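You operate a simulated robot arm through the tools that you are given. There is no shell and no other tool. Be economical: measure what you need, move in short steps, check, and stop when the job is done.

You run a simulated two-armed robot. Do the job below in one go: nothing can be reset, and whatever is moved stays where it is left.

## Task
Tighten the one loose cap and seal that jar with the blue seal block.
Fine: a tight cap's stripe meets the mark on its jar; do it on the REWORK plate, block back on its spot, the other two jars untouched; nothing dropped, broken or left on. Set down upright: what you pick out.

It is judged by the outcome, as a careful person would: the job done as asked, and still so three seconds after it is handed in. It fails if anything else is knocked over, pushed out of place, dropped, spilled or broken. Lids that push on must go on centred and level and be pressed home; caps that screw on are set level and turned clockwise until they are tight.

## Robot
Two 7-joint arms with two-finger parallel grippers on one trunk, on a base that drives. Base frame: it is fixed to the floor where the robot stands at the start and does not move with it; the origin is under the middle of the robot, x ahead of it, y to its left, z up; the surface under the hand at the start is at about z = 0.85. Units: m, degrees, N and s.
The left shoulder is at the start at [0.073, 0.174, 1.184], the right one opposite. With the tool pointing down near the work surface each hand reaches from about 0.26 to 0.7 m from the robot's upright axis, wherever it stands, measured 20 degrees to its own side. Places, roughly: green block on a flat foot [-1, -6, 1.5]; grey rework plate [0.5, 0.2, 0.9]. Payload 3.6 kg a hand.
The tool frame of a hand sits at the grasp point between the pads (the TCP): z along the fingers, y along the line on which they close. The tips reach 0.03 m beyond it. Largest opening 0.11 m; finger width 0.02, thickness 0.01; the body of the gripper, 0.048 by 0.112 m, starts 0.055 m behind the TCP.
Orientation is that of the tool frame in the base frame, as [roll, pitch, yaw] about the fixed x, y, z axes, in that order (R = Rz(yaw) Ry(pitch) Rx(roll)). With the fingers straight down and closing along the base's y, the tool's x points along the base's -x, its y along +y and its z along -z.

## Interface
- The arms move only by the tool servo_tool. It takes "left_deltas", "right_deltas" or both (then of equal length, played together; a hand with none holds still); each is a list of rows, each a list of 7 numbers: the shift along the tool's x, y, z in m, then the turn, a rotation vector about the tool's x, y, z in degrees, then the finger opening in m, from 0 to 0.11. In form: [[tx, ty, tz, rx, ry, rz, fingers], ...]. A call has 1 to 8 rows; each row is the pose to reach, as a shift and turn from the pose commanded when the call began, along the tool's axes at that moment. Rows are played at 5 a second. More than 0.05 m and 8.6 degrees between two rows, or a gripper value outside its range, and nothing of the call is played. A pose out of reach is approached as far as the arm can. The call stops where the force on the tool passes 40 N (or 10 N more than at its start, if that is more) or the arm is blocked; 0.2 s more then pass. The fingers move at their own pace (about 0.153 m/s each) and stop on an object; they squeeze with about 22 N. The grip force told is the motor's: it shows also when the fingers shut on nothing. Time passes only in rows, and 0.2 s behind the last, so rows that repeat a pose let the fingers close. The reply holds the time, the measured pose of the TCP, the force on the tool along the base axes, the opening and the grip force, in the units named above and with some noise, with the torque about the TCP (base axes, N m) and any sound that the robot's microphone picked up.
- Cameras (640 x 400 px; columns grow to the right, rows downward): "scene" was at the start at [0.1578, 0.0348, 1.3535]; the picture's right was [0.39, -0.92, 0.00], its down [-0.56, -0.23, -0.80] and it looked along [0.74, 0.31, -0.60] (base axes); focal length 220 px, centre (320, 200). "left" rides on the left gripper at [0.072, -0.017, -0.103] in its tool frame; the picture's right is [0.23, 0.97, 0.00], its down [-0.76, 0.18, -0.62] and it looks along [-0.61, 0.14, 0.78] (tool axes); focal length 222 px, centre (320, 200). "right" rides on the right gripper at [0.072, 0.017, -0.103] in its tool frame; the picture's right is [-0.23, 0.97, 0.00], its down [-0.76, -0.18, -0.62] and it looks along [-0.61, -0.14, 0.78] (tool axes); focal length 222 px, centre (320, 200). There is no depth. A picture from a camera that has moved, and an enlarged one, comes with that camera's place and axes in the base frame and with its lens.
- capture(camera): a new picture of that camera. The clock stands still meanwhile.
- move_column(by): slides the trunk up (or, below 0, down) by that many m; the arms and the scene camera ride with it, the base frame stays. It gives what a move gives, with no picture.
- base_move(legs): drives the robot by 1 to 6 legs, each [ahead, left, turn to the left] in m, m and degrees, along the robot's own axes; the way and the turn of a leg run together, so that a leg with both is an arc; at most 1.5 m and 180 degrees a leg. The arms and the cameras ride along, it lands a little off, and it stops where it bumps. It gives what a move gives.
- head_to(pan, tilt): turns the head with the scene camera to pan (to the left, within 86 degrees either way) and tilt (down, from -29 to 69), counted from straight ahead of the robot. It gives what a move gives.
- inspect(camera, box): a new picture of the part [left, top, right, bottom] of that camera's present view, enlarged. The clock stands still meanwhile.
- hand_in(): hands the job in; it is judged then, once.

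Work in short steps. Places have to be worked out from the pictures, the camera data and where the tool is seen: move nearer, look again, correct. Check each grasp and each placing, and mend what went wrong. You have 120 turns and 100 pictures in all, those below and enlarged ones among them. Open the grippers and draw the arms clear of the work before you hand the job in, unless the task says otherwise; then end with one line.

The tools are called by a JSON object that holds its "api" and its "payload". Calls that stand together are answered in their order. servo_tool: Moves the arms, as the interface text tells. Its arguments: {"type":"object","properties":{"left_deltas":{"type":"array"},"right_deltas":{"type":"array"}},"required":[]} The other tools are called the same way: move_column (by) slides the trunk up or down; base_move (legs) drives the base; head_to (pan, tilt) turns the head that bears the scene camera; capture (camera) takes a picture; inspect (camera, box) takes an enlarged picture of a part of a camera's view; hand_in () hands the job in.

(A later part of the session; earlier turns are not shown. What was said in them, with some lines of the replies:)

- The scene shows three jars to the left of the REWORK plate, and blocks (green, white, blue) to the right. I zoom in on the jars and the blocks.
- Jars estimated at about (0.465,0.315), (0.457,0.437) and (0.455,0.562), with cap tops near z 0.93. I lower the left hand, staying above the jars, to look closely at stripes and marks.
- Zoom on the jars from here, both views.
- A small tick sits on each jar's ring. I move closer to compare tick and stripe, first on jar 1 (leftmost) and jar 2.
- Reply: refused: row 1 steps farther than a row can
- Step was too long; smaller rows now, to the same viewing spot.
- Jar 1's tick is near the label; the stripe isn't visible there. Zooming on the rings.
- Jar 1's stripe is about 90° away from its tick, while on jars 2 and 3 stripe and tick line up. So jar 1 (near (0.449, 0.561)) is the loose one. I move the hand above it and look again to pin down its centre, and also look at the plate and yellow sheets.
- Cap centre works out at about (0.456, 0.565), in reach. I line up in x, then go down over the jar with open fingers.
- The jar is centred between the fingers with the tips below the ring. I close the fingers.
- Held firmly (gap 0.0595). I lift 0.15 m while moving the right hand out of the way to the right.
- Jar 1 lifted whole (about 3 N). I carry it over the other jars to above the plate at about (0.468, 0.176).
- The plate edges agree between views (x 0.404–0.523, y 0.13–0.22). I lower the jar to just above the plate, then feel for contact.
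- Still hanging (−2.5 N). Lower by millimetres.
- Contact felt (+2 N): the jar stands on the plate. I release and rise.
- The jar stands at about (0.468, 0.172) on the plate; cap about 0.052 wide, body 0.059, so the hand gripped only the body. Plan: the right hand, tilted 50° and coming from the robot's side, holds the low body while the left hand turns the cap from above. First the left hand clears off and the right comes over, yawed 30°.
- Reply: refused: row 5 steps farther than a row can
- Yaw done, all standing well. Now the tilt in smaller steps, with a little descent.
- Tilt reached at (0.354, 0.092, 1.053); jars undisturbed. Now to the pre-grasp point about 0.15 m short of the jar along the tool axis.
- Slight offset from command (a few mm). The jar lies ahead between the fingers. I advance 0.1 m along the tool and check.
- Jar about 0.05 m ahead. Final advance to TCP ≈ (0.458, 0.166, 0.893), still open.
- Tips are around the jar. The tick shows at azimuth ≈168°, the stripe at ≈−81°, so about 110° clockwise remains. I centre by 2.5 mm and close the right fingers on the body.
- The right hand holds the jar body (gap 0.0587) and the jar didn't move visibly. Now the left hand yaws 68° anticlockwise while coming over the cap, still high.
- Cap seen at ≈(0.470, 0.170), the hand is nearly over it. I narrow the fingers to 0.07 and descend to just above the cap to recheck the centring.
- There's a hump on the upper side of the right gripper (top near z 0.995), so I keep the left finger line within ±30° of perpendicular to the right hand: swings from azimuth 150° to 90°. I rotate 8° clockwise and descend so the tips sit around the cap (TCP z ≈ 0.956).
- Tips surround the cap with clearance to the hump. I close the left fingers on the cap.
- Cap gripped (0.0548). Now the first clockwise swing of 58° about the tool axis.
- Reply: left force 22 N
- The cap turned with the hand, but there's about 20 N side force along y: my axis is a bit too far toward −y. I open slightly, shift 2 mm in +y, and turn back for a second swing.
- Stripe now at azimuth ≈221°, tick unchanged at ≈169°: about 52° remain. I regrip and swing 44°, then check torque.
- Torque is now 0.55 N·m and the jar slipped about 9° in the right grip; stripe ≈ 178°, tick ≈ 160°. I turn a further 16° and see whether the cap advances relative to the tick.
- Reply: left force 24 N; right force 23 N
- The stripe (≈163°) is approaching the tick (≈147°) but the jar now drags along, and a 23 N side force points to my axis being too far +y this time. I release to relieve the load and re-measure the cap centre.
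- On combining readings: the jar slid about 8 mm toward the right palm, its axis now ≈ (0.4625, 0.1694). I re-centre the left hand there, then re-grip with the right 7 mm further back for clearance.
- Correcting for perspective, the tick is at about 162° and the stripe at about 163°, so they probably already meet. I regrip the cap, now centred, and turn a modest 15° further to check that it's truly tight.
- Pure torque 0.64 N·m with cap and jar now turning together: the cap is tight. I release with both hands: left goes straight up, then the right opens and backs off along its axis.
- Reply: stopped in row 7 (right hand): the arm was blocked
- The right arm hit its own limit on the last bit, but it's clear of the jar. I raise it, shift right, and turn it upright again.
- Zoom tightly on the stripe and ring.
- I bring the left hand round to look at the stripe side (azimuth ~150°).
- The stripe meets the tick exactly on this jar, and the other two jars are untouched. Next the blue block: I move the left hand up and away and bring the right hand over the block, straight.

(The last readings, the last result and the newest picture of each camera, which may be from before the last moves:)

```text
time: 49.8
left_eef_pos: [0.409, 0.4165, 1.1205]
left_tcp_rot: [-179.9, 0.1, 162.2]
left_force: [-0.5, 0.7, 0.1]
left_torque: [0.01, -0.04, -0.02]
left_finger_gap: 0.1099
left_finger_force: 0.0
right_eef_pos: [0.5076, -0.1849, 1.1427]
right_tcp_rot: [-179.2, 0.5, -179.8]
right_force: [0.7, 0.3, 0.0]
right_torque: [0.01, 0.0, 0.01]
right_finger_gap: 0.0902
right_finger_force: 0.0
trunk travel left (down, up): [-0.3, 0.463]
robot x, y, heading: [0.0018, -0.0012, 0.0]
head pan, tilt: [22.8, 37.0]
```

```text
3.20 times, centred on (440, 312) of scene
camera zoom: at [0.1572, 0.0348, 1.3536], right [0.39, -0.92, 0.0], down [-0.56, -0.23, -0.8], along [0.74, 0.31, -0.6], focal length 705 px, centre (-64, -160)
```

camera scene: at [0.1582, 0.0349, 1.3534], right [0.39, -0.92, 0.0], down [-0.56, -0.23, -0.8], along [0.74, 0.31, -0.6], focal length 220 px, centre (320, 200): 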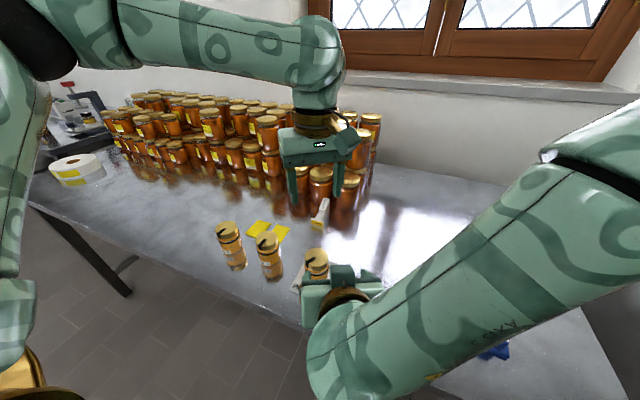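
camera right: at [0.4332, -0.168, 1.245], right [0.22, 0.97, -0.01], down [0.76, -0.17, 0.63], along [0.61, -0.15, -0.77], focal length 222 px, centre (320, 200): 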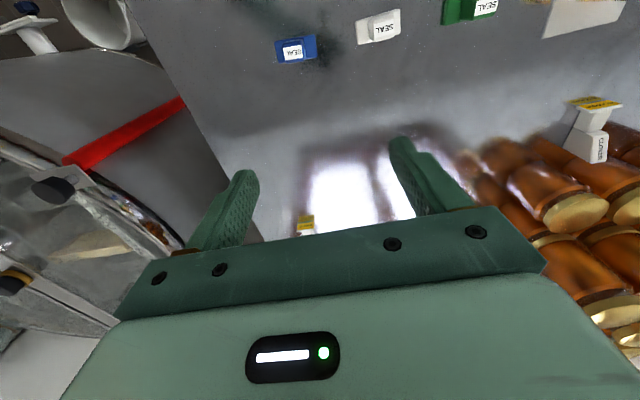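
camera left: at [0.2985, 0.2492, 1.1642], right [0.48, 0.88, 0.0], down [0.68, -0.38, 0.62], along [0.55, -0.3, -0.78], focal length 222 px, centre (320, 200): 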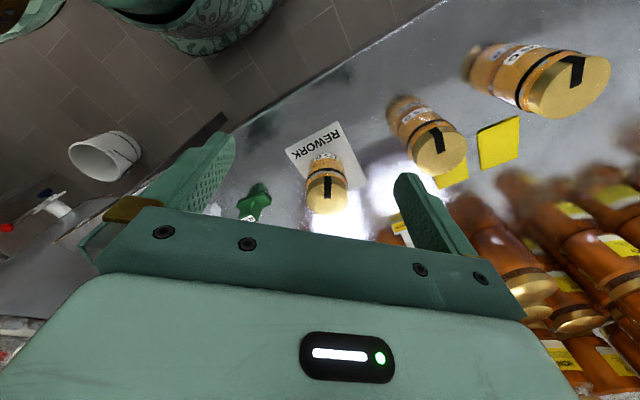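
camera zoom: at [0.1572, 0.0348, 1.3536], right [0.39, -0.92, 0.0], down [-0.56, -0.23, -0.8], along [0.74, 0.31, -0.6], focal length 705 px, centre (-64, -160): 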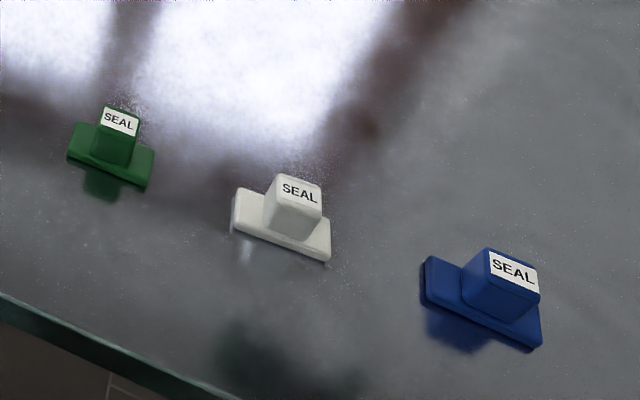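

Blue block near (0.456, −0.21), top around z 0.90. I move above it, correct the small tilt, and look closer.

{"api": "servo_tool", "payload": {"right_deltas": [[0.02, -0.01, 0.02, -0.4, 0.25, 0, 0.09], [0.04, -0.02, 0.05, -0.8, 0.5, 0, 0.09], [0.05, -0.025, 0.09, -0.8, 0.5, 0, 0.09], [0.05, -0.025, 0.11, -0.8, 0.5, 0, 0.09], [0.05, -0.025, 0.11, -0.8, 0.5, 0, 0.09]]}}

{"api": "inspect", "payload": {"camera": "right", "box": [230, 40, 430, 190]}}

```text
time: 51.0
left_eef_pos: [0.4106, 0.4152, 1.121]
left_tcp_rot: [180.0, 0.1, 162.1]
left_force: [0.2, -0.1, -0.2]
left_torque: [-0.01, 0.0, 0.04]
left_finger_gap: 0.1101
left_finger_force: 0.0
right_eef_pos: [0.4559, -0.2123, 1.0333]
right_tcp_rot: [179.9, 0.0, -179.8]
right_force: [1.1, -0.7, -0.7]
right_torque: [0.0, 0.0, 0.01]
right_finger_gap: 0.09
right_finger_force: 0.0
trunk travel left (down, up): [-0.3, 0.463]
robot x, y, heading: [0.0003, -0.0005, -0.1]
head pan, tilt: [22.8, 37.0]
```

```text
2.67 times, centred on (330, 115) of right
camera zoom: at [0.3848, -0.1954, 1.1362], right [0.22, 0.97, 0.0], down [0.76, -0.17, 0.62], along [0.61, -0.14, -0.78], focal length 592 px, centre (293, 427)
```

zoom: 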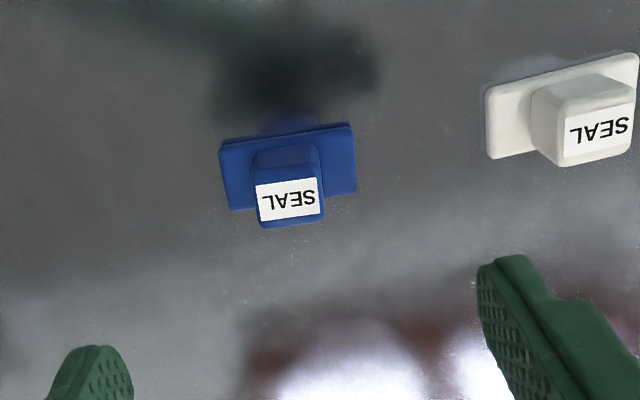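

Block centre ≈ (0.456, −0.2145), long foot axis at azimuth ≈85°. I rotate 5° clockwise, narrow the fingers, and descend partway over the handle.

{"api": "servo_tool", "payload": {"right_deltas": [[0, -0.002, 0.0, 0, 0, 5, 0.06], [0, -0.002, 0.04, 0, 0, 5, 0.06], [0, -0.002, 0.08, 0, 0, 5, 0.06], [0, -0.002, 0.1, 0, 0, 5, 0.06], [0, -0.002, 0.1, 0, 0, 5, 0.06]]}}

{"api": "inspect", "payload": {"camera": "right", "box": [220, 60, 440, 225]}}

{"api": "inspect", "payload": {"camera": "scene", "box": [430, 260, 570, 375]}}

```text
time: 52.2
left_eef_pos: [0.4092, 0.4155, 1.1206]
left_tcp_rot: [180.0, 0.1, 162.1]
left_force: [0.5, 0.5, 0.0]
left_torque: [-0.01, 0.0, 0.02]
left_finger_gap: 0.1101
left_finger_force: 0.1
right_eef_pos: [0.4589, -0.2127, 0.932]
right_tcp_rot: [-180.0, 0.1, 175.3]
right_force: [-0.6, 0.2, -0.7]
right_torque: [0.0, 0.0, -0.02]
right_finger_gap: 0.0597
right_finger_force: 0.1
trunk travel left (down, up): [-0.3, 0.463]
robot x, y, heading: [-0.0022, 0.0013, 0.0]
head pan, tilt: [22.8, 37.0]
```

```text
2.42 times, centred on (330, 142) of right
camera zoom: at [0.3874, -0.1908, 1.0351], right [0.31, 0.95, 0.0], down [0.74, -0.24, 0.62], along [0.59, -0.19, -0.78], focal length 538 px, centre (296, 339)
```

zoom: 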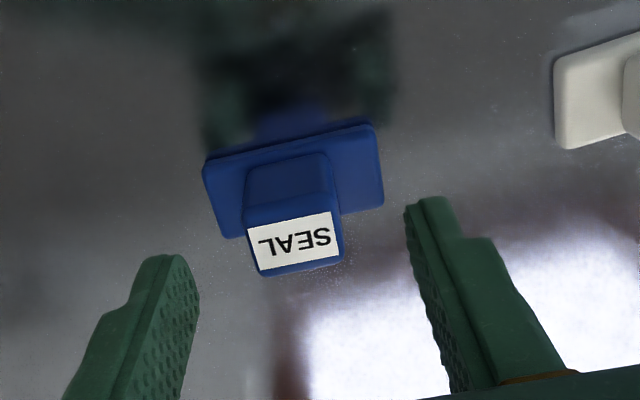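

```text
3.48 times, centred on (500, 318) of scene
camera zoom: at [0.1578, 0.0346, 1.3535], right [0.39, -0.92, 0.0], down [-0.56, -0.23, -0.8], along [0.74, 0.31, -0.6], focal length 767 px, centre (-306, -209)
```

zoom: 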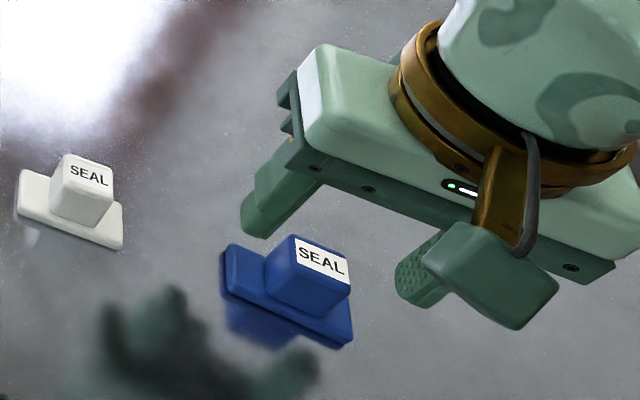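

The handle is centred laterally; I shift 4 mm back in x, descend so the tips straddle the handle just above the foot, and close.

{"api": "servo_tool", "payload": {"right_deltas": [[0.004, 0, 0.01, 0, 0, 0, 0.06], [0.004, 0, 0.022, 0, 0, 0, 0.06], [0.004, 0, 0.032, 0, 0, 0, 0.06], [0.004, 0, 0.032, 0, 0, 0, 0.06]]}}

{"api": "capture", "payload": {"camera": "right"}}

{"api": "inspect", "payload": {"camera": "scene", "box": [430, 260, 570, 375]}}

```text
time: 53.2
left_eef_pos: [0.4089, 0.4153, 1.1209]
left_tcp_rot: [-180.0, 0.2, 162.0]
left_force: [0.5, 0.1, 0.5]
left_torque: [0.0, 0.01, 0.0]
left_finger_gap: 0.1099
left_finger_force: 0.0
right_eef_pos: [0.4535, -0.2136, 0.9003]
right_tcp_rot: [179.9, -0.1, 175.3]
right_force: [-0.2, -0.1, 0.4]
right_torque: [0.02, 0.0, -0.02]
right_finger_gap: 0.0599
right_finger_force: 0.1
trunk travel left (down, up): [-0.3, 0.463]
robot x, y, heading: [-0.0019, 0.0015, 0.0]
head pan, tilt: [22.8, 37.0]
```

```text
28 pictures are left
camera right: at [0.3835, -0.1912, 1.0038], right [0.31, 0.95, 0.0], down [0.74, -0.24, 0.62], along [0.59, -0.19, -0.78], focal length 222 px, centre (320, 200)
```

right: 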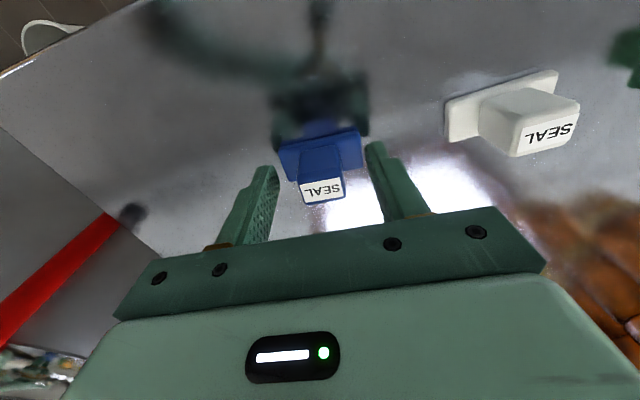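

```text
3.48 times, centred on (500, 318) of scene
camera zoom: at [0.1579, 0.0346, 1.3535], right [0.39, -0.92, 0.0], down [-0.56, -0.23, -0.8], along [0.74, 0.31, -0.6], focal length 767 px, centre (-306, -209)
```

zoom: 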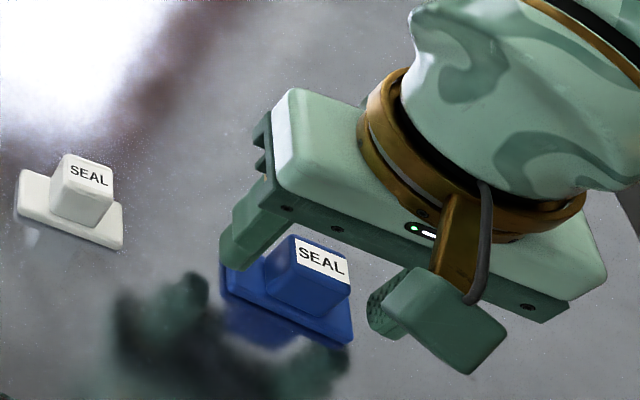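

The handle sits right at the grasp point (row 189, column 321 predicted and seen). Close.

{"api": "servo_tool", "payload": {"right_deltas": [[0, 0, 0, 0, 0, 0, 0.045], [0, 0, 0, 0, 0, 0, 0.035], [0, 0, 0, 0, 0, 0, 0.01], [0, 0, 0, 0, 0, 0, 0.01]]}}

{"api": "inspect", "payload": {"camera": "right", "box": [240, 100, 400, 220]}}

```text
time: 54.2
left_eef_pos: [0.4097, 0.4152, 1.121]
left_tcp_rot: [-180.0, 0.1, 162.2]
left_force: [-0.7, 0.4, 0.4]
left_torque: [0.03, 0.01, 0.01]
left_finger_gap: 0.1101
left_finger_force: 0.1
right_eef_pos: [0.4539, -0.2135, 0.9014]
right_tcp_rot: [-179.9, 0.0, 175.3]
right_force: [0.4, 0.3, 0.0]
right_torque: [0.01, -0.03, -0.02]
right_finger_gap: 0.0275
right_finger_force: 22.3
trunk travel left (down, up): [-0.3, 0.463]
robot x, y, heading: [-0.0015, -0.002, 0.3]
head pan, tilt: [22.8, 37.0]
```

```text
3.33 times, centred on (320, 160) of right
camera zoom: at [0.3835, -0.1912, 1.0038], right [0.31, 0.95, 0.0], down [0.74, -0.24, 0.62], along [0.59, -0.19, -0.78], focal length 740 px, centre (320, 333)
```

zoom: 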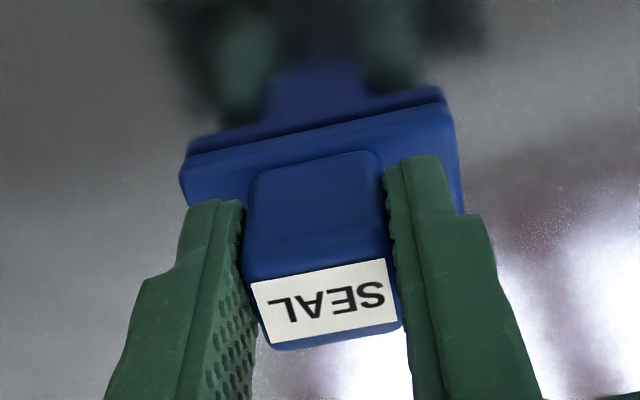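

Handle gripped (0.0275). I note the home pose: TCP (0.4537, −0.2135, 0.9005), yaw 175.3°. Lift straight up 0.15 m.

{"api": "servo_tool", "payload": {"right_deltas": [[0, 0, -0.01, 0, 0, 0, 0.01], [0, 0, -0.04, 0, 0, 0, 0.01], [0, 0, -0.08, 0, 0, 0, 0.01], [0, 0, -0.12, 0, 0, 0, 0.01], [0, 0, -0.15, 0, 0, 0, 0.01], [0, 0, -0.15, 0, 0, 0, 0.01]]}}

{"api": "servo_tool", "payload": {"right_deltas": [[0.003, 0.03, 0, 0, 0, 0, 0.01], [0.006, 0.075, 0, 0, 0, 0, 0.01], [0.01, 0.12, 0, 0, 0, 0, 0.01], [0.013, 0.165, 0, 0, 0, 0, 0.01], [0.016, 0.21, 0, 0, 0, 0, 0.01], [0.019, 0.255, 0, 0, 0, 0, 0.01], [0.022, 0.3, 0, 0, 0, 0, 0.01], [0.025, 0.34, 0, 0, 0, 0, 0.01]]}}

{"api": "capture", "payload": {"camera": "right"}}

{"api": "capture", "payload": {"camera": "scene"}}

```text
time: 55.6
left_eef_pos: [0.4096, 0.4149, 1.122]
left_tcp_rot: [179.9, 0.1, 162.0]
left_force: [-0.2, 0.9, 0.1]
left_torque: [-0.01, 0.05, 0.03]
left_finger_gap: 0.1099
left_finger_force: 0.1
right_eef_pos: [0.454, -0.2141, 1.0506]
right_tcp_rot: [179.9, 0.0, 175.3]
right_force: [-0.5, 0.5, -1.0]
right_torque: [0.02, 0.0, -0.02]
right_finger_gap: 0.0276
right_finger_force: 21.6
trunk travel left (down, up): [-0.3, 0.463]
robot x, y, heading: [0.0007, 0.0014, -0.0]
head pan, tilt: [22.8, 37.0]
```

```text
time: 57.4
left_eef_pos: [0.4099, 0.4169, 1.1193]
left_tcp_rot: [-180.0, 0.1, 162.0]
left_force: [-0.8, 0.7, -0.7]
left_torque: [-0.04, 0.01, 0.0]
left_finger_gap: 0.1102
left_finger_force: 0.1
right_eef_pos: [0.4569, 0.1296, 1.0518]
right_tcp_rot: [-180.0, 0.0, 175.3]
right_force: [0.0, 0.2, -0.9]
right_torque: [0.01, 0.0, 0.02]
right_finger_gap: 0.0275
right_finger_force: 22.2
trunk travel left (down, up): [-0.3, 0.463]
robot x, y, heading: [0.0012, -0.0018, -0.1]
head pan, tilt: [22.8, 37.0]
```

```text
25 pictures are left
camera right: at [0.3859, 0.1526, 1.155], right [0.31, 0.95, 0.0], down [0.74, -0.24, 0.62], along [0.59, -0.19, -0.78], focal length 222 px, centre (320, 200)
```

right: 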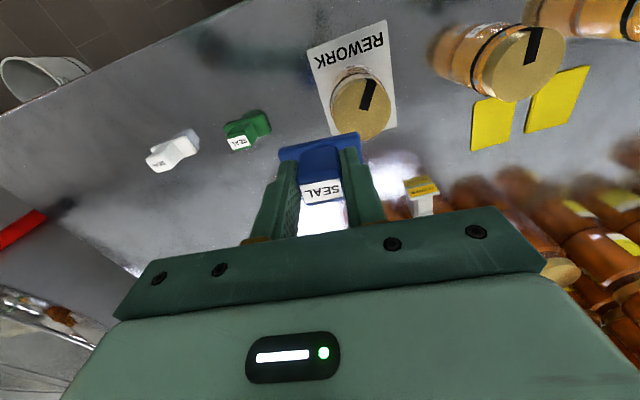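

```text
24 pictures are left
camera scene: at [0.1578, 0.0361, 1.3535], right [0.39, -0.92, 0.0], down [-0.56, -0.23, -0.8], along [0.74, 0.31, -0.6], focal length 220 px, centre (320, 200)
```

scene: 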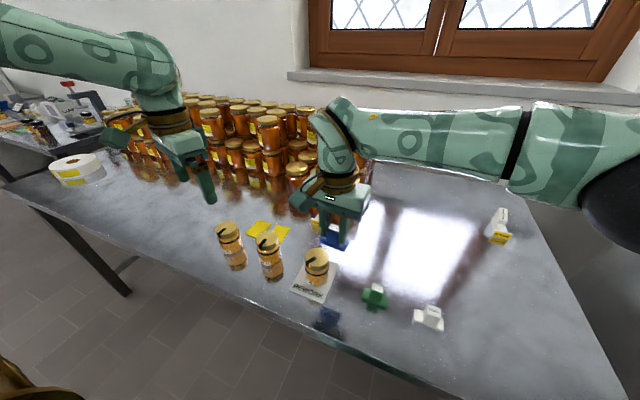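

Cap centre ≈ (0.4565, 0.170). I move over it and descend to about 1 cm above the cap.

{"api": "servo_tool", "payload": {"right_deltas": [[0.002, 0.02, 0, 0, 0, 0, 0.01], [0.004, 0.04, 0, 0, 0, 0, 0.01], [0.004, 0.04, 0.02, 0, 0, 0, 0.01], [0.004, 0.04, 0.045, 0, 0, 0, 0.01], [0.004, 0.04, 0.05, 0, 0, 0, 0.01], [0.004, 0.04, 0.05, 0, 0, 0, 0.01]]}}

{"api": "inspect", "payload": {"camera": "right", "box": [220, 60, 440, 225]}}

{"api": "inspect", "payload": {"camera": "scene", "box": [260, 205, 380, 305]}}

```text
time: 58.8
left_eef_pos: [0.4103, 0.4159, 1.1205]
left_tcp_rot: [179.9, 0.0, 162.1]
left_force: [0.8, 0.0, 0.4]
left_torque: [-0.01, -0.01, 0.03]
left_finger_gap: 0.1098
left_finger_force: 0.1
right_eef_pos: [0.4553, 0.1685, 1.0014]
right_tcp_rot: [179.9, 0.0, 175.3]
right_force: [0.0, 0.1, -0.4]
right_torque: [0.01, 0.0, 0.0]
right_finger_gap: 0.0274
right_finger_force: 22.1
trunk travel left (down, up): [-0.3, 0.463]
robot x, y, heading: [0.0035, 0.0016, -0.0]
head pan, tilt: [22.8, 37.0]
```

```text
2.42 times, centred on (330, 142) of right
camera zoom: at [0.3859, 0.1908, 1.1043], right [0.31, 0.95, 0.0], down [0.74, -0.24, 0.62], along [0.59, -0.19, -0.78], focal length 538 px, centre (296, 339)
```

zoom: 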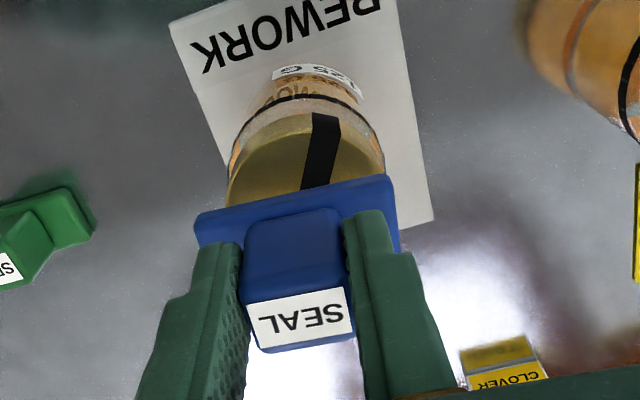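

```text
4.00 times, centred on (320, 255) of scene
camera zoom: at [0.1581, 0.035, 1.3535], right [0.39, -0.92, 0.0], down [-0.56, -0.23, -0.8], along [0.74, 0.31, -0.6], focal length 882 px, centre (320, -20)
```

zoom: 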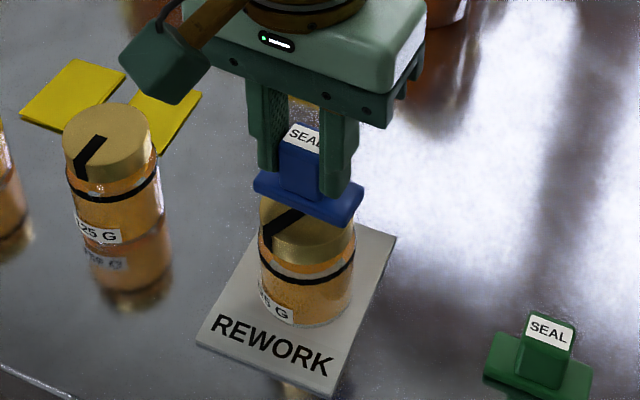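

Foot is over the cap, a couple of mm low in y. I shift +2 mm y, +1 mm x, and come down in small steps until contact.

{"api": "servo_tool", "payload": {"right_deltas": [[-0.001, 0.002, 0.0, 0, 0, 0, 0.01], [-0.001, 0.002, 0.003, 0, 0, 0, 0.01], [-0.001, 0.002, 0.006, 0, 0, 0, 0.01], [-0.001, 0.002, 0.008, 0, 0, 0, 0.01], [-0.001, 0.002, 0.01, 0, 0, 0, 0.01], [-0.001, 0.002, 0.01, 0, 0, 0, 0.01]]}}

{"api": "inspect", "payload": {"camera": "scene", "box": [260, 205, 380, 305]}}

```text
time: 60.2
left_eef_pos: [0.4098, 0.4168, 1.1203]
left_tcp_rot: [180.0, 0.1, 162.1]
left_force: [1.1, 0.1, 0.0]
left_torque: [0.0, 0.0, -0.01]
left_finger_gap: 0.1099
left_finger_force: 0.1
right_eef_pos: [0.4572, 0.1686, 0.9911]
right_tcp_rot: [180.0, 0.0, 175.2]
right_force: [-0.1, -0.4, -1.5]
right_torque: [0.0, 0.0, -0.01]
right_finger_gap: 0.0273
right_finger_force: 22.1
trunk travel left (down, up): [-0.3, 0.463]
robot x, y, heading: [0.0007, 0.0016, 0.1]
head pan, tilt: [22.8, 37.0]
```

```text
4.00 times, centred on (320, 255) of scene
camera zoom: at [0.158, 0.0349, 1.3535], right [0.39, -0.92, 0.0], down [-0.56, -0.23, -0.8], along [0.74, 0.31, -0.6], focal length 882 px, centre (320, -20)
```

zoom: 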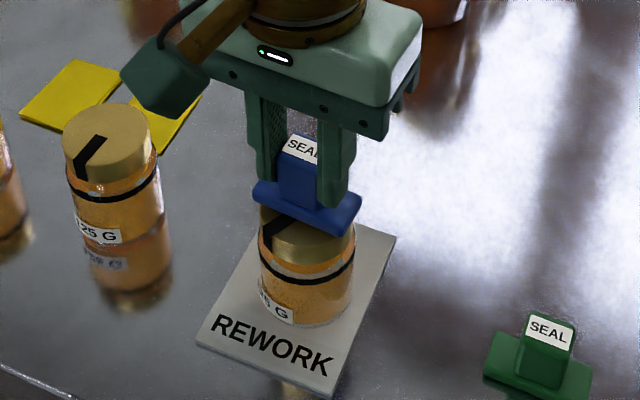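

No contact yet; I keep going down in 1–2 mm steps.

{"api": "servo_tool", "payload": {"right_deltas": [[0, 0, 0.001, 0, 0, 0, 0.01], [0, 0, 0.002, 0, 0, 0, 0.01], [0, 0, 0.003, 0, 0, 0, 0.01], [0, 0, 0.004, 0, 0, 0, 0.01], [0, 0, 0.004, 0, 0, 0, 0.01]]}}

```text
time: 61.4
left_eef_pos: [0.4085, 0.4161, 1.1206]
left_tcp_rot: [179.9, 0.1, 162.1]
left_force: [-0.1, 0.3, 0.3]
left_torque: [0.0, -0.01, 0.03]
left_finger_gap: 0.1102
left_finger_force: 0.0
right_eef_pos: [0.4582, 0.1702, 0.9867]
right_tcp_rot: [-179.9, 0.0, 175.3]
right_force: [0.5, -0.5, 0.0]
right_torque: [-0.01, 0.02, 0.01]
right_finger_gap: 0.0274
right_finger_force: 22.0
trunk travel left (down, up): [-0.3, 0.463]
robot x, y, heading: [0.0002, 0.0026, -0.0]
head pan, tilt: [22.8, 37.0]
```

Near contact; a few more millimetres.

{"api": "servo_tool", "payload": {"right_deltas": [[0, 0, 0.001, 0, 0, 0, 0.01], [0, 0, 0.002, 0, 0, 0, 0.01], [0, 0, 0.003, 0, 0, 0, 0.01], [0, 0, 0.003, 0, 0, 0, 0.01]]}}

```text
time: 62.4
left_eef_pos: [0.4102, 0.4156, 1.1218]
left_tcp_rot: [179.8, 0.1, 162.1]
left_force: [-0.5, 0.2, -0.2]
left_torque: [0.02, 0.0, 0.0]
left_finger_gap: 0.1102
left_finger_force: 0.0
right_eef_pos: [0.4576, 0.1689, 0.9848]
right_tcp_rot: [179.9, 0.1, 175.2]
right_force: [1.9, 0.1, 12.6]
right_torque: [0.01, -0.11, -0.01]
right_finger_gap: 0.0274
right_finger_force: 22.6
trunk travel left (down, up): [-0.3, 0.463]
robot x, y, heading: [-0.0039, 0.0021, 0.1]
head pan, tilt: [22.8, 37.0]
```

Contact with 12.6 N, nearly no torque, so it is centred and flat. I press about 1.5 mm further and hold.

{"api": "servo_tool", "payload": {"right_deltas": [[0, 0, 0.0008, 0, 0, 0, 0.01], [0, 0, 0.0015, 0, 0, 0, 0.01], [0, 0, 0.0015, 0, 0, 0, 0.01], [0, 0, 0.0015, 0, 0, 0, 0.01], [0, 0, 0.0015, 0, 0, 0, 0.01], [0, 0, 0.0015, 0, 0, 0, 0.01]]}}

{"api": "inspect", "payload": {"camera": "scene", "box": [260, 205, 380, 305]}}

```text
time: 63.8
left_eef_pos: [0.4083, 0.4159, 1.1216]
left_tcp_rot: [179.9, 0.0, 162.1]
left_force: [0.9, 0.1, 1.2]
left_torque: [-0.02, -0.02, 0.02]
left_finger_gap: 0.1098
left_finger_force: 0.1
right_eef_pos: [0.4567, 0.1697, 0.9835]
right_tcp_rot: [179.9, 0.2, 175.3]
right_force: [0.4, 1.3, 16.5]
right_torque: [0.04, -0.06, -0.01]
right_finger_gap: 0.027
right_finger_force: 21.8
trunk travel left (down, up): [-0.3, 0.463]
robot x, y, heading: [0.0016, -0.0002, 0.1]
head pan, tilt: [22.8, 37.0]
```

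```text
4.00 times, centred on (320, 255) of scene
camera zoom: at [0.1568, 0.0345, 1.3537], right [0.39, -0.92, 0.0], down [-0.56, -0.23, -0.8], along [0.74, 0.31, -0.6], focal length 882 px, centre (320, -20)
```

zoom: 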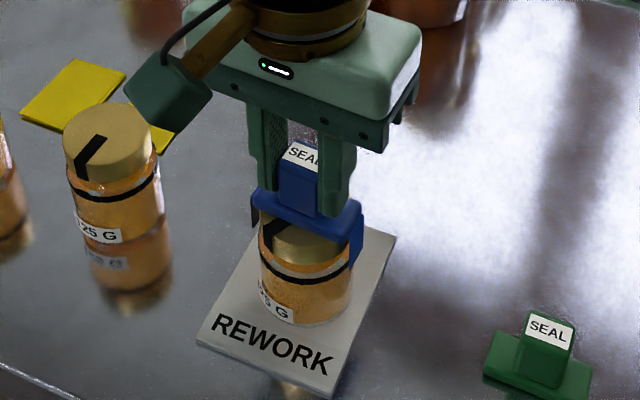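

A blue seal strip now folds down both sides of the cap: the seal is being laid on. I press a little more to be sure, then lift straight up slowly.

{"api": "servo_tool", "payload": {"right_deltas": [[0, 0, 0.0007, 0, 0, 0, 0.01], [0, 0, 0.0012, 0, 0, 0, 0.01], [0, 0, 0.0012, 0, 0, 0, 0.01], [0, 0, 0.0012, 0, 0, 0, 0.01]]}}

{"api": "servo_tool", "payload": {"right_deltas": [[0, 0, -0.003, 0, 0, 0, 0.01], [0, 0, -0.008, 0, 0, 0, 0.01], [0, 0, -0.02, 0, 0, 0, 0.01], [0, 0, -0.04, 0, 0, 0, 0.01], [0, 0, -0.07, 0, 0, 0, 0.01], [0, 0, -0.07, 0, 0, 0, 0.01]]}}

{"api": "inspect", "payload": {"camera": "scene", "box": [260, 205, 380, 305]}}

{"api": "inspect", "payload": {"camera": "right", "box": [220, 40, 440, 225]}}

```text
time: 64.8
left_eef_pos: [0.4085, 0.4155, 1.1218]
left_tcp_rot: [179.9, 0.1, 162.1]
left_force: [1.1, 0.5, -0.9]
left_torque: [0.02, 0.01, 0.0]
left_finger_gap: 0.1098
left_finger_force: 0.0
right_eef_pos: [0.4578, 0.1691, 0.9816]
right_tcp_rot: [-180.0, 0.2, 175.4]
right_force: [-0.4, 0.6, 15.9]
right_torque: [0.03, 0.0, -0.01]
right_finger_gap: 0.0273
right_finger_force: 21.6
trunk travel left (down, up): [-0.3, 0.463]
robot x, y, heading: [0.0, -0.0005, 0.0]
head pan, tilt: [22.8, 37.0]
```

```text
time: 66.2
left_eef_pos: [0.4102, 0.4159, 1.121]
left_tcp_rot: [180.0, 0.1, 162.1]
left_force: [0.6, -0.2, 0.2]
left_torque: [0.01, 0.0, -0.02]
left_finger_gap: 0.1099
left_finger_force: 0.0
right_eef_pos: [0.4576, 0.1697, 1.0502]
right_tcp_rot: [-179.9, 0.1, 175.3]
right_force: [-0.2, -0.8, -0.2]
right_torque: [0.03, -0.02, 0.01]
right_finger_gap: 0.0275
right_finger_force: 22.4
trunk travel left (down, up): [-0.3, 0.463]
robot x, y, heading: [0.0012, -0.0014, -0.3]
head pan, tilt: [22.8, 37.0]
```

```text
4.00 times, centred on (320, 255) of scene
camera zoom: at [0.1584, 0.0349, 1.3534], right [0.39, -0.92, 0.0], down [-0.56, -0.23, -0.8], along [0.74, 0.31, -0.6], focal length 882 px, centre (320, -20)
```

zoom: 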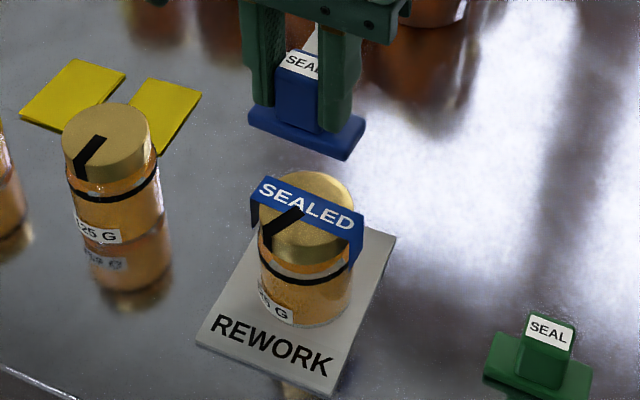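

```text
2.16 times, centred on (330, 132) of right
camera zoom: at [0.3872, 0.1917, 1.154], right [0.31, 0.95, 0.0], down [0.74, -0.24, 0.62], along [0.59, -0.19, -0.78], focal length 480 px, centre (298, 346)
```

zoom: 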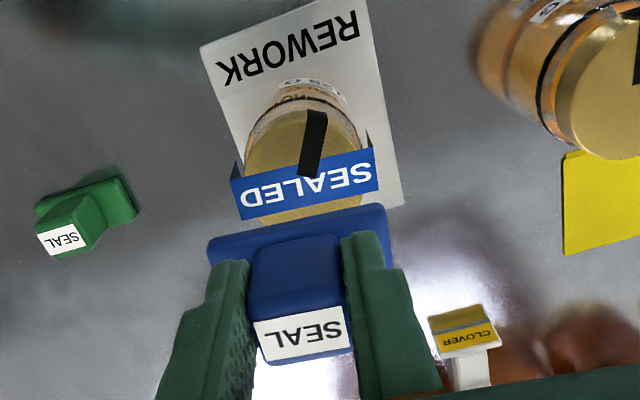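

The jar carries a "SEALED" strip and the block came away cleanly. Now I return the block exactly back along its path: −0.382 in tool y, −0.028 in tool x.

{"api": "servo_tool", "payload": {"right_deltas": [[-0.003, -0.047, 0, 0, 0, 0, 0.01], [-0.007, -0.095, 0, 0, 0, 0, 0.01], [-0.01, -0.143, 0, 0, 0, 0, 0.01], [-0.014, -0.191, 0, 0, 0, 0, 0.01], [-0.018, -0.239, 0, 0, 0, 0, 0.01], [-0.021, -0.287, 0, 0, 0, 0, 0.01], [-0.025, -0.335, 0, 0, 0, 0, 0.01], [-0.028, -0.382, 0, 0, 0, 0, 0.01]]}}

{"api": "servo_tool", "payload": {"right_deltas": [[0, 0, 0.0, 0, 0, 0, 0.01], [0, 0, 0.04, 0, 0, 0, 0.01], [0, 0, 0.08, 0, 0, 0, 0.01], [0, 0, 0.12, 0, 0, 0, 0.01], [0, 0, 0.14, 0, 0, 0, 0.01], [0, 0, 0.145, 0, 0, 0, 0.01], [0, 0, 0.145, 0, 0, 0, 0.01]]}}

{"api": "inspect", "payload": {"camera": "scene", "box": [430, 260, 570, 375]}}

```text
time: 68.0
left_eef_pos: [0.4099, 0.4149, 1.1213]
left_tcp_rot: [179.9, 0.1, 162.1]
left_force: [-0.1, -0.9, 0.9]
left_torque: [0.03, 0.04, 0.0]
left_finger_gap: 0.1101
left_finger_force: 0.1
right_eef_pos: [0.4521, -0.2142, 1.0505]
right_tcp_rot: [179.9, 0.0, 175.3]
right_force: [-0.9, 0.0, -0.6]
right_torque: [0.02, 0.05, 0.0]
right_finger_gap: 0.0272
right_finger_force: 21.9
trunk travel left (down, up): [-0.3, 0.463]
robot x, y, heading: [0.0024, 0.0017, 0.3]
head pan, tilt: [22.8, 37.0]
```

```text
time: 69.6
left_eef_pos: [0.4109, 0.4158, 1.1215]
left_tcp_rot: [180.0, 0.1, 162.1]
left_force: [0.7, 0.3, -0.5]
left_torque: [0.01, -0.01, 0.0]
left_finger_gap: 0.1102
left_finger_force: 0.1
right_eef_pos: [0.4538, -0.2128, 0.9056]
right_tcp_rot: [-180.0, 0.1, 175.2]
right_force: [0.2, -0.2, -0.6]
right_torque: [0.01, -0.01, 0.0]
right_finger_gap: 0.0272
right_finger_force: 21.2
trunk travel left (down, up): [-0.3, 0.463]
robot x, y, heading: [-0.0003, -0.0007, -0.1]
head pan, tilt: [22.8, 37.0]
```

```text
3.48 times, centred on (500, 318) of scene
camera zoom: at [0.158, 0.0346, 1.3535], right [0.39, -0.92, 0.0], down [-0.56, -0.23, -0.8], along [0.74, 0.31, -0.6], focal length 767 px, centre (-306, -209)
```

zoom: 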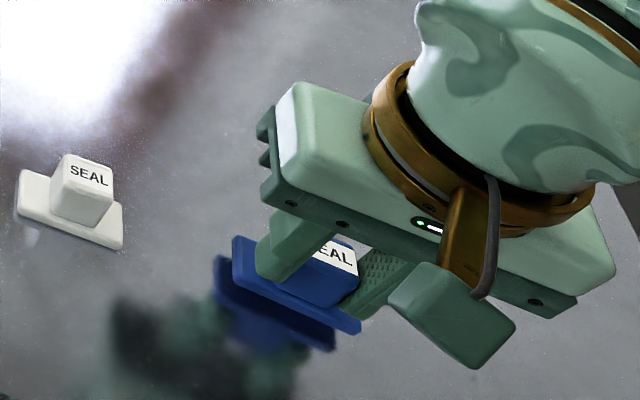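

Block still hangs several mm above the table. I feel my way down in millimetres.

{"api": "servo_tool", "payload": {"right_deltas": [[0, 0, 0.002, 0, 0, 0, 0.01], [0, 0, 0.004, 0, 0, 0, 0.01], [0, 0, 0.005, 0, 0, 0, 0.01], [0, 0, 0.006, 0, 0, 0, 0.01], [0, 0, 0.007, 0, 0, 0, 0.01], [0, 0, 0.007, 0, 0, 0, 0.01]]}}

```text
time: 71.0
left_eef_pos: [0.41, 0.416, 1.1204]
left_tcp_rot: [180.0, 0.0, 162.0]
left_force: [0.0, 1.2, -0.5]
left_torque: [0.0, -0.01, 0.01]
left_finger_gap: 0.1101
left_finger_force: 0.1
right_eef_pos: [0.4532, -0.213, 0.8996]
right_tcp_rot: [180.0, 0.0, 175.2]
right_force: [-0.4, 0.2, 0.7]
right_torque: [0.02, 0.0, -0.03]
right_finger_gap: 0.0274
right_finger_force: 22.1
trunk travel left (down, up): [-0.3, 0.463]
robot x, y, heading: [0.0031, 0.0014, 0.3]
head pan, tilt: [22.8, 37.0]
```

{"api": "servo_tool", "payload": {"right_deltas": [[0, 0, 0.001, 0, 0, 0, 0.01], [0, 0, 0.002, 0, 0, 0, 0.01], [0, 0, 0.002, 0, 0, 0, 0.01]]}}

{"api": "inspect", "payload": {"camera": "scene", "box": [430, 260, 570, 375]}}

```text
time: 71.8
left_eef_pos: [0.4103, 0.4172, 1.1205]
left_tcp_rot: [-180.0, 0.1, 162.1]
left_force: [-0.6, -0.8, -0.3]
left_torque: [0.04, 0.0, 0.01]
left_finger_gap: 0.1101
left_finger_force: 0.1
right_eef_pos: [0.454, -0.213, 0.8977]
right_tcp_rot: [-179.9, 0.0, 175.2]
right_force: [-0.1, -0.5, -1.1]
right_torque: [-0.02, -0.02, 0.01]
right_finger_gap: 0.0273
right_finger_force: 21.9
trunk travel left (down, up): [-0.3, 0.463]
robot x, y, heading: [-0.0013, -0.0004, -0.1]
head pan, tilt: [22.8, 37.0]
```

```text
3.48 times, centred on (500, 318) of scene
camera zoom: at [0.158, 0.0346, 1.3535], right [0.39, -0.92, 0.0], down [-0.56, -0.23, -0.8], along [0.74, 0.31, -0.6], focal length 767 px, centre (-306, -209)
```

zoom: 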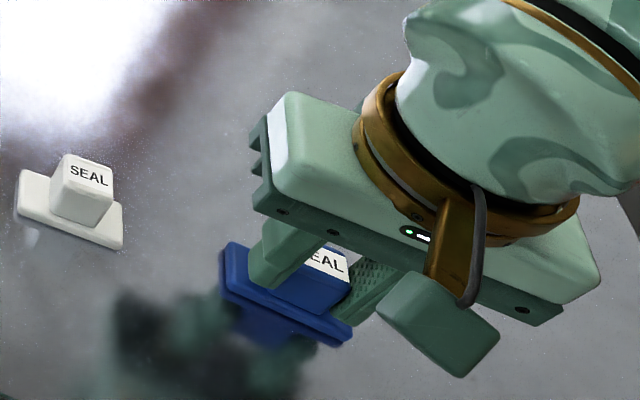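

Almost at its original picture position. A couple more millimetres until contact shows.

{"api": "servo_tool", "payload": {"right_deltas": [[0, 0, 0.001, 0, 0, 0, 0.01], [0, 0, 0.002, 0, 0, 0, 0.01], [0, 0, 0.002, 0, 0, 0, 0.01]]}}

```text
time: 72.6
left_eef_pos: [0.4089, 0.4162, 1.1219]
left_tcp_rot: [180.0, 0.2, 162.1]
left_force: [0.5, 0.0, -0.4]
left_torque: [0.03, -0.01, 0.0]
left_finger_gap: 0.1102
left_finger_force: 0.1
right_eef_pos: [0.4528, -0.2119, 0.8962]
right_tcp_rot: [179.9, 0.2, 175.2]
right_force: [1.4, -1.6, 15.8]
right_torque: [-0.05, 0.05, -0.01]
right_finger_gap: 0.0275
right_finger_force: 21.5
trunk travel left (down, up): [-0.3, 0.463]
robot x, y, heading: [0.0025, -0.0, 0.1]
head pan, tilt: [22.8, 37.0]
```

Contact (16 N). I ease off slightly, open, and rise straight up.

{"api": "servo_tool", "payload": {"right_deltas": [[0, 0, -0.0008, 0, 0, 0, 0.01], [0, 0, -0.0008, 0, 0, 0, 0.035], [0, 0, -0.0008, 0, 0, 0, 0.06], [0, 0, -0.0008, 0, 0, 0, 0.06], [0, 0, -0.03, 0, 0, 0, 0.06], [0, 0, -0.07, 0, 0, 0, 0.06], [0, 0, -0.11, 0, 0, 0, 0.06], [0, 0, -0.15, 0, 0, 0, 0.06]]}}

{"api": "capture", "payload": {"camera": "scene"}}

{"api": "inspect", "payload": {"camera": "scene", "box": [340, 250, 540, 375]}}

```text
time: 74.4
left_eef_pos: [0.4095, 0.4159, 1.122]
left_tcp_rot: [180.0, 0.2, 162.0]
left_force: [-0.1, 0.2, 0.6]
left_torque: [0.04, 0.0, -0.02]
left_finger_gap: 0.1101
left_finger_force: 0.0
right_eef_pos: [0.4538, -0.2119, 1.0459]
right_tcp_rot: [179.9, 0.0, 175.3]
right_force: [-0.6, -0.4, 1.3]
right_torque: [0.02, -0.02, 0.03]
right_finger_gap: 0.0595
right_finger_force: 0.1
trunk travel left (down, up): [-0.3, 0.463]
robot x, y, heading: [-0.0023, 0.0004, 0.3]
head pan, tilt: [22.8, 37.0]
```

```text
15 pictures are left
camera scene: at [0.1575, 0.0349, 1.3536], right [0.39, -0.92, 0.0], down [-0.56, -0.23, -0.8], along [0.74, 0.31, -0.6], focal length 220 px, centre (320, 200)
```

scene: 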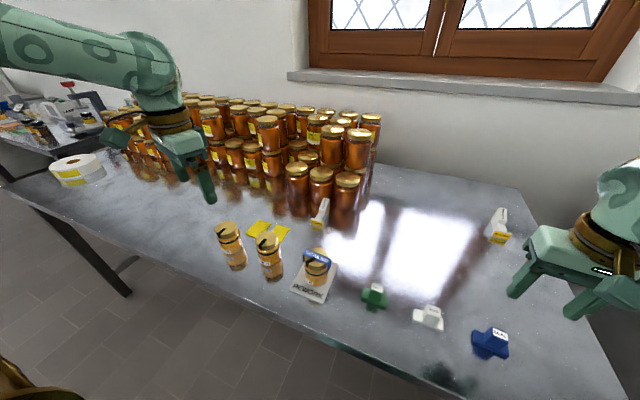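

```text
3.20 times, centred on (440, 312) of scene
camera zoom: at [0.1575, 0.0349, 1.3536], right [0.39, -0.92, 0.0], down [-0.56, -0.23, -0.8], along [0.74, 0.31, -0.6], focal length 705 px, centre (-64, -160)
```

zoom: 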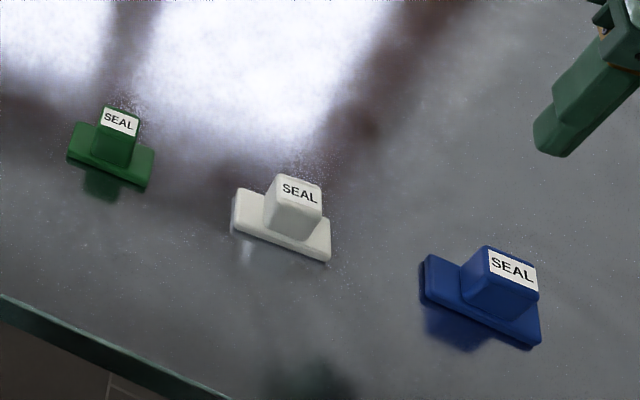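

Block is back where it stood. A last check of the sealed jar and the others.

{"api": "inspect", "payload": {"camera": "scene", "box": [210, 210, 350, 305]}}

{"api": "servo_tool", "payload": {"left_deltas": [[0, 0, -0.03, 0, 0, 0, 0.11], [0, 0, -0.06, 0, 0, 0, 0.11]], "right_deltas": [[0, 0, -0.04, 0, 0, 0, 0.11], [0, 0, -0.08, 0, 0, 0, 0.11]]}}

```text
4.21 times, centred on (280, 258) of scene
camera zoom: at [0.1575, 0.0349, 1.3536], right [0.39, -0.92, 0.0], down [-0.56, -0.23, -0.8], along [0.74, 0.31, -0.6], focal length 928 px, centre (488, -42)
```

zoom: 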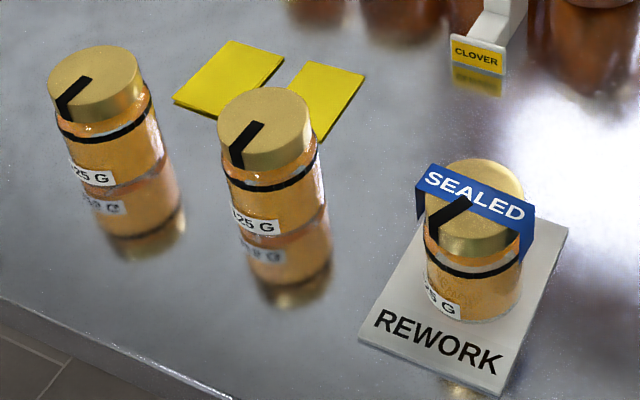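

```text
time: 75.0
left_eef_pos: [0.4092, 0.4155, 1.1818]
left_tcp_rot: [-180.0, 0.1, 162.0]
left_force: [0.7, 0.4, 0.0]
left_torque: [-0.01, 0.0, -0.01]
left_finger_gap: 0.1098
left_finger_force: 0.0
right_eef_pos: [0.4526, -0.2145, 1.1258]
right_tcp_rot: [180.0, 0.0, 175.3]
right_force: [0.4, 0.7, -0.6]
right_torque: [-0.01, 0.0, -0.01]
right_finger_gap: 0.1102
right_finger_force: 0.0
trunk travel left (down, up): [-0.3, 0.463]
robot x, y, heading: [0.0032, -0.0034, 0.1]
head pan, tilt: [22.8, 37.0]
```

The jar stands upright, tight and sealed on the plate, the block is home, and both hands are open and clear. I hand the job in.

{"api": "hand_in", "payload": {}}

```text
The job is handed in.
```

The loose cap was on the leftmost jar. I tightened it on the REWORK plate until its stripe met the mark and sealed it with the blue block. The block is back on its spot, and I didn't touch the other two jars.
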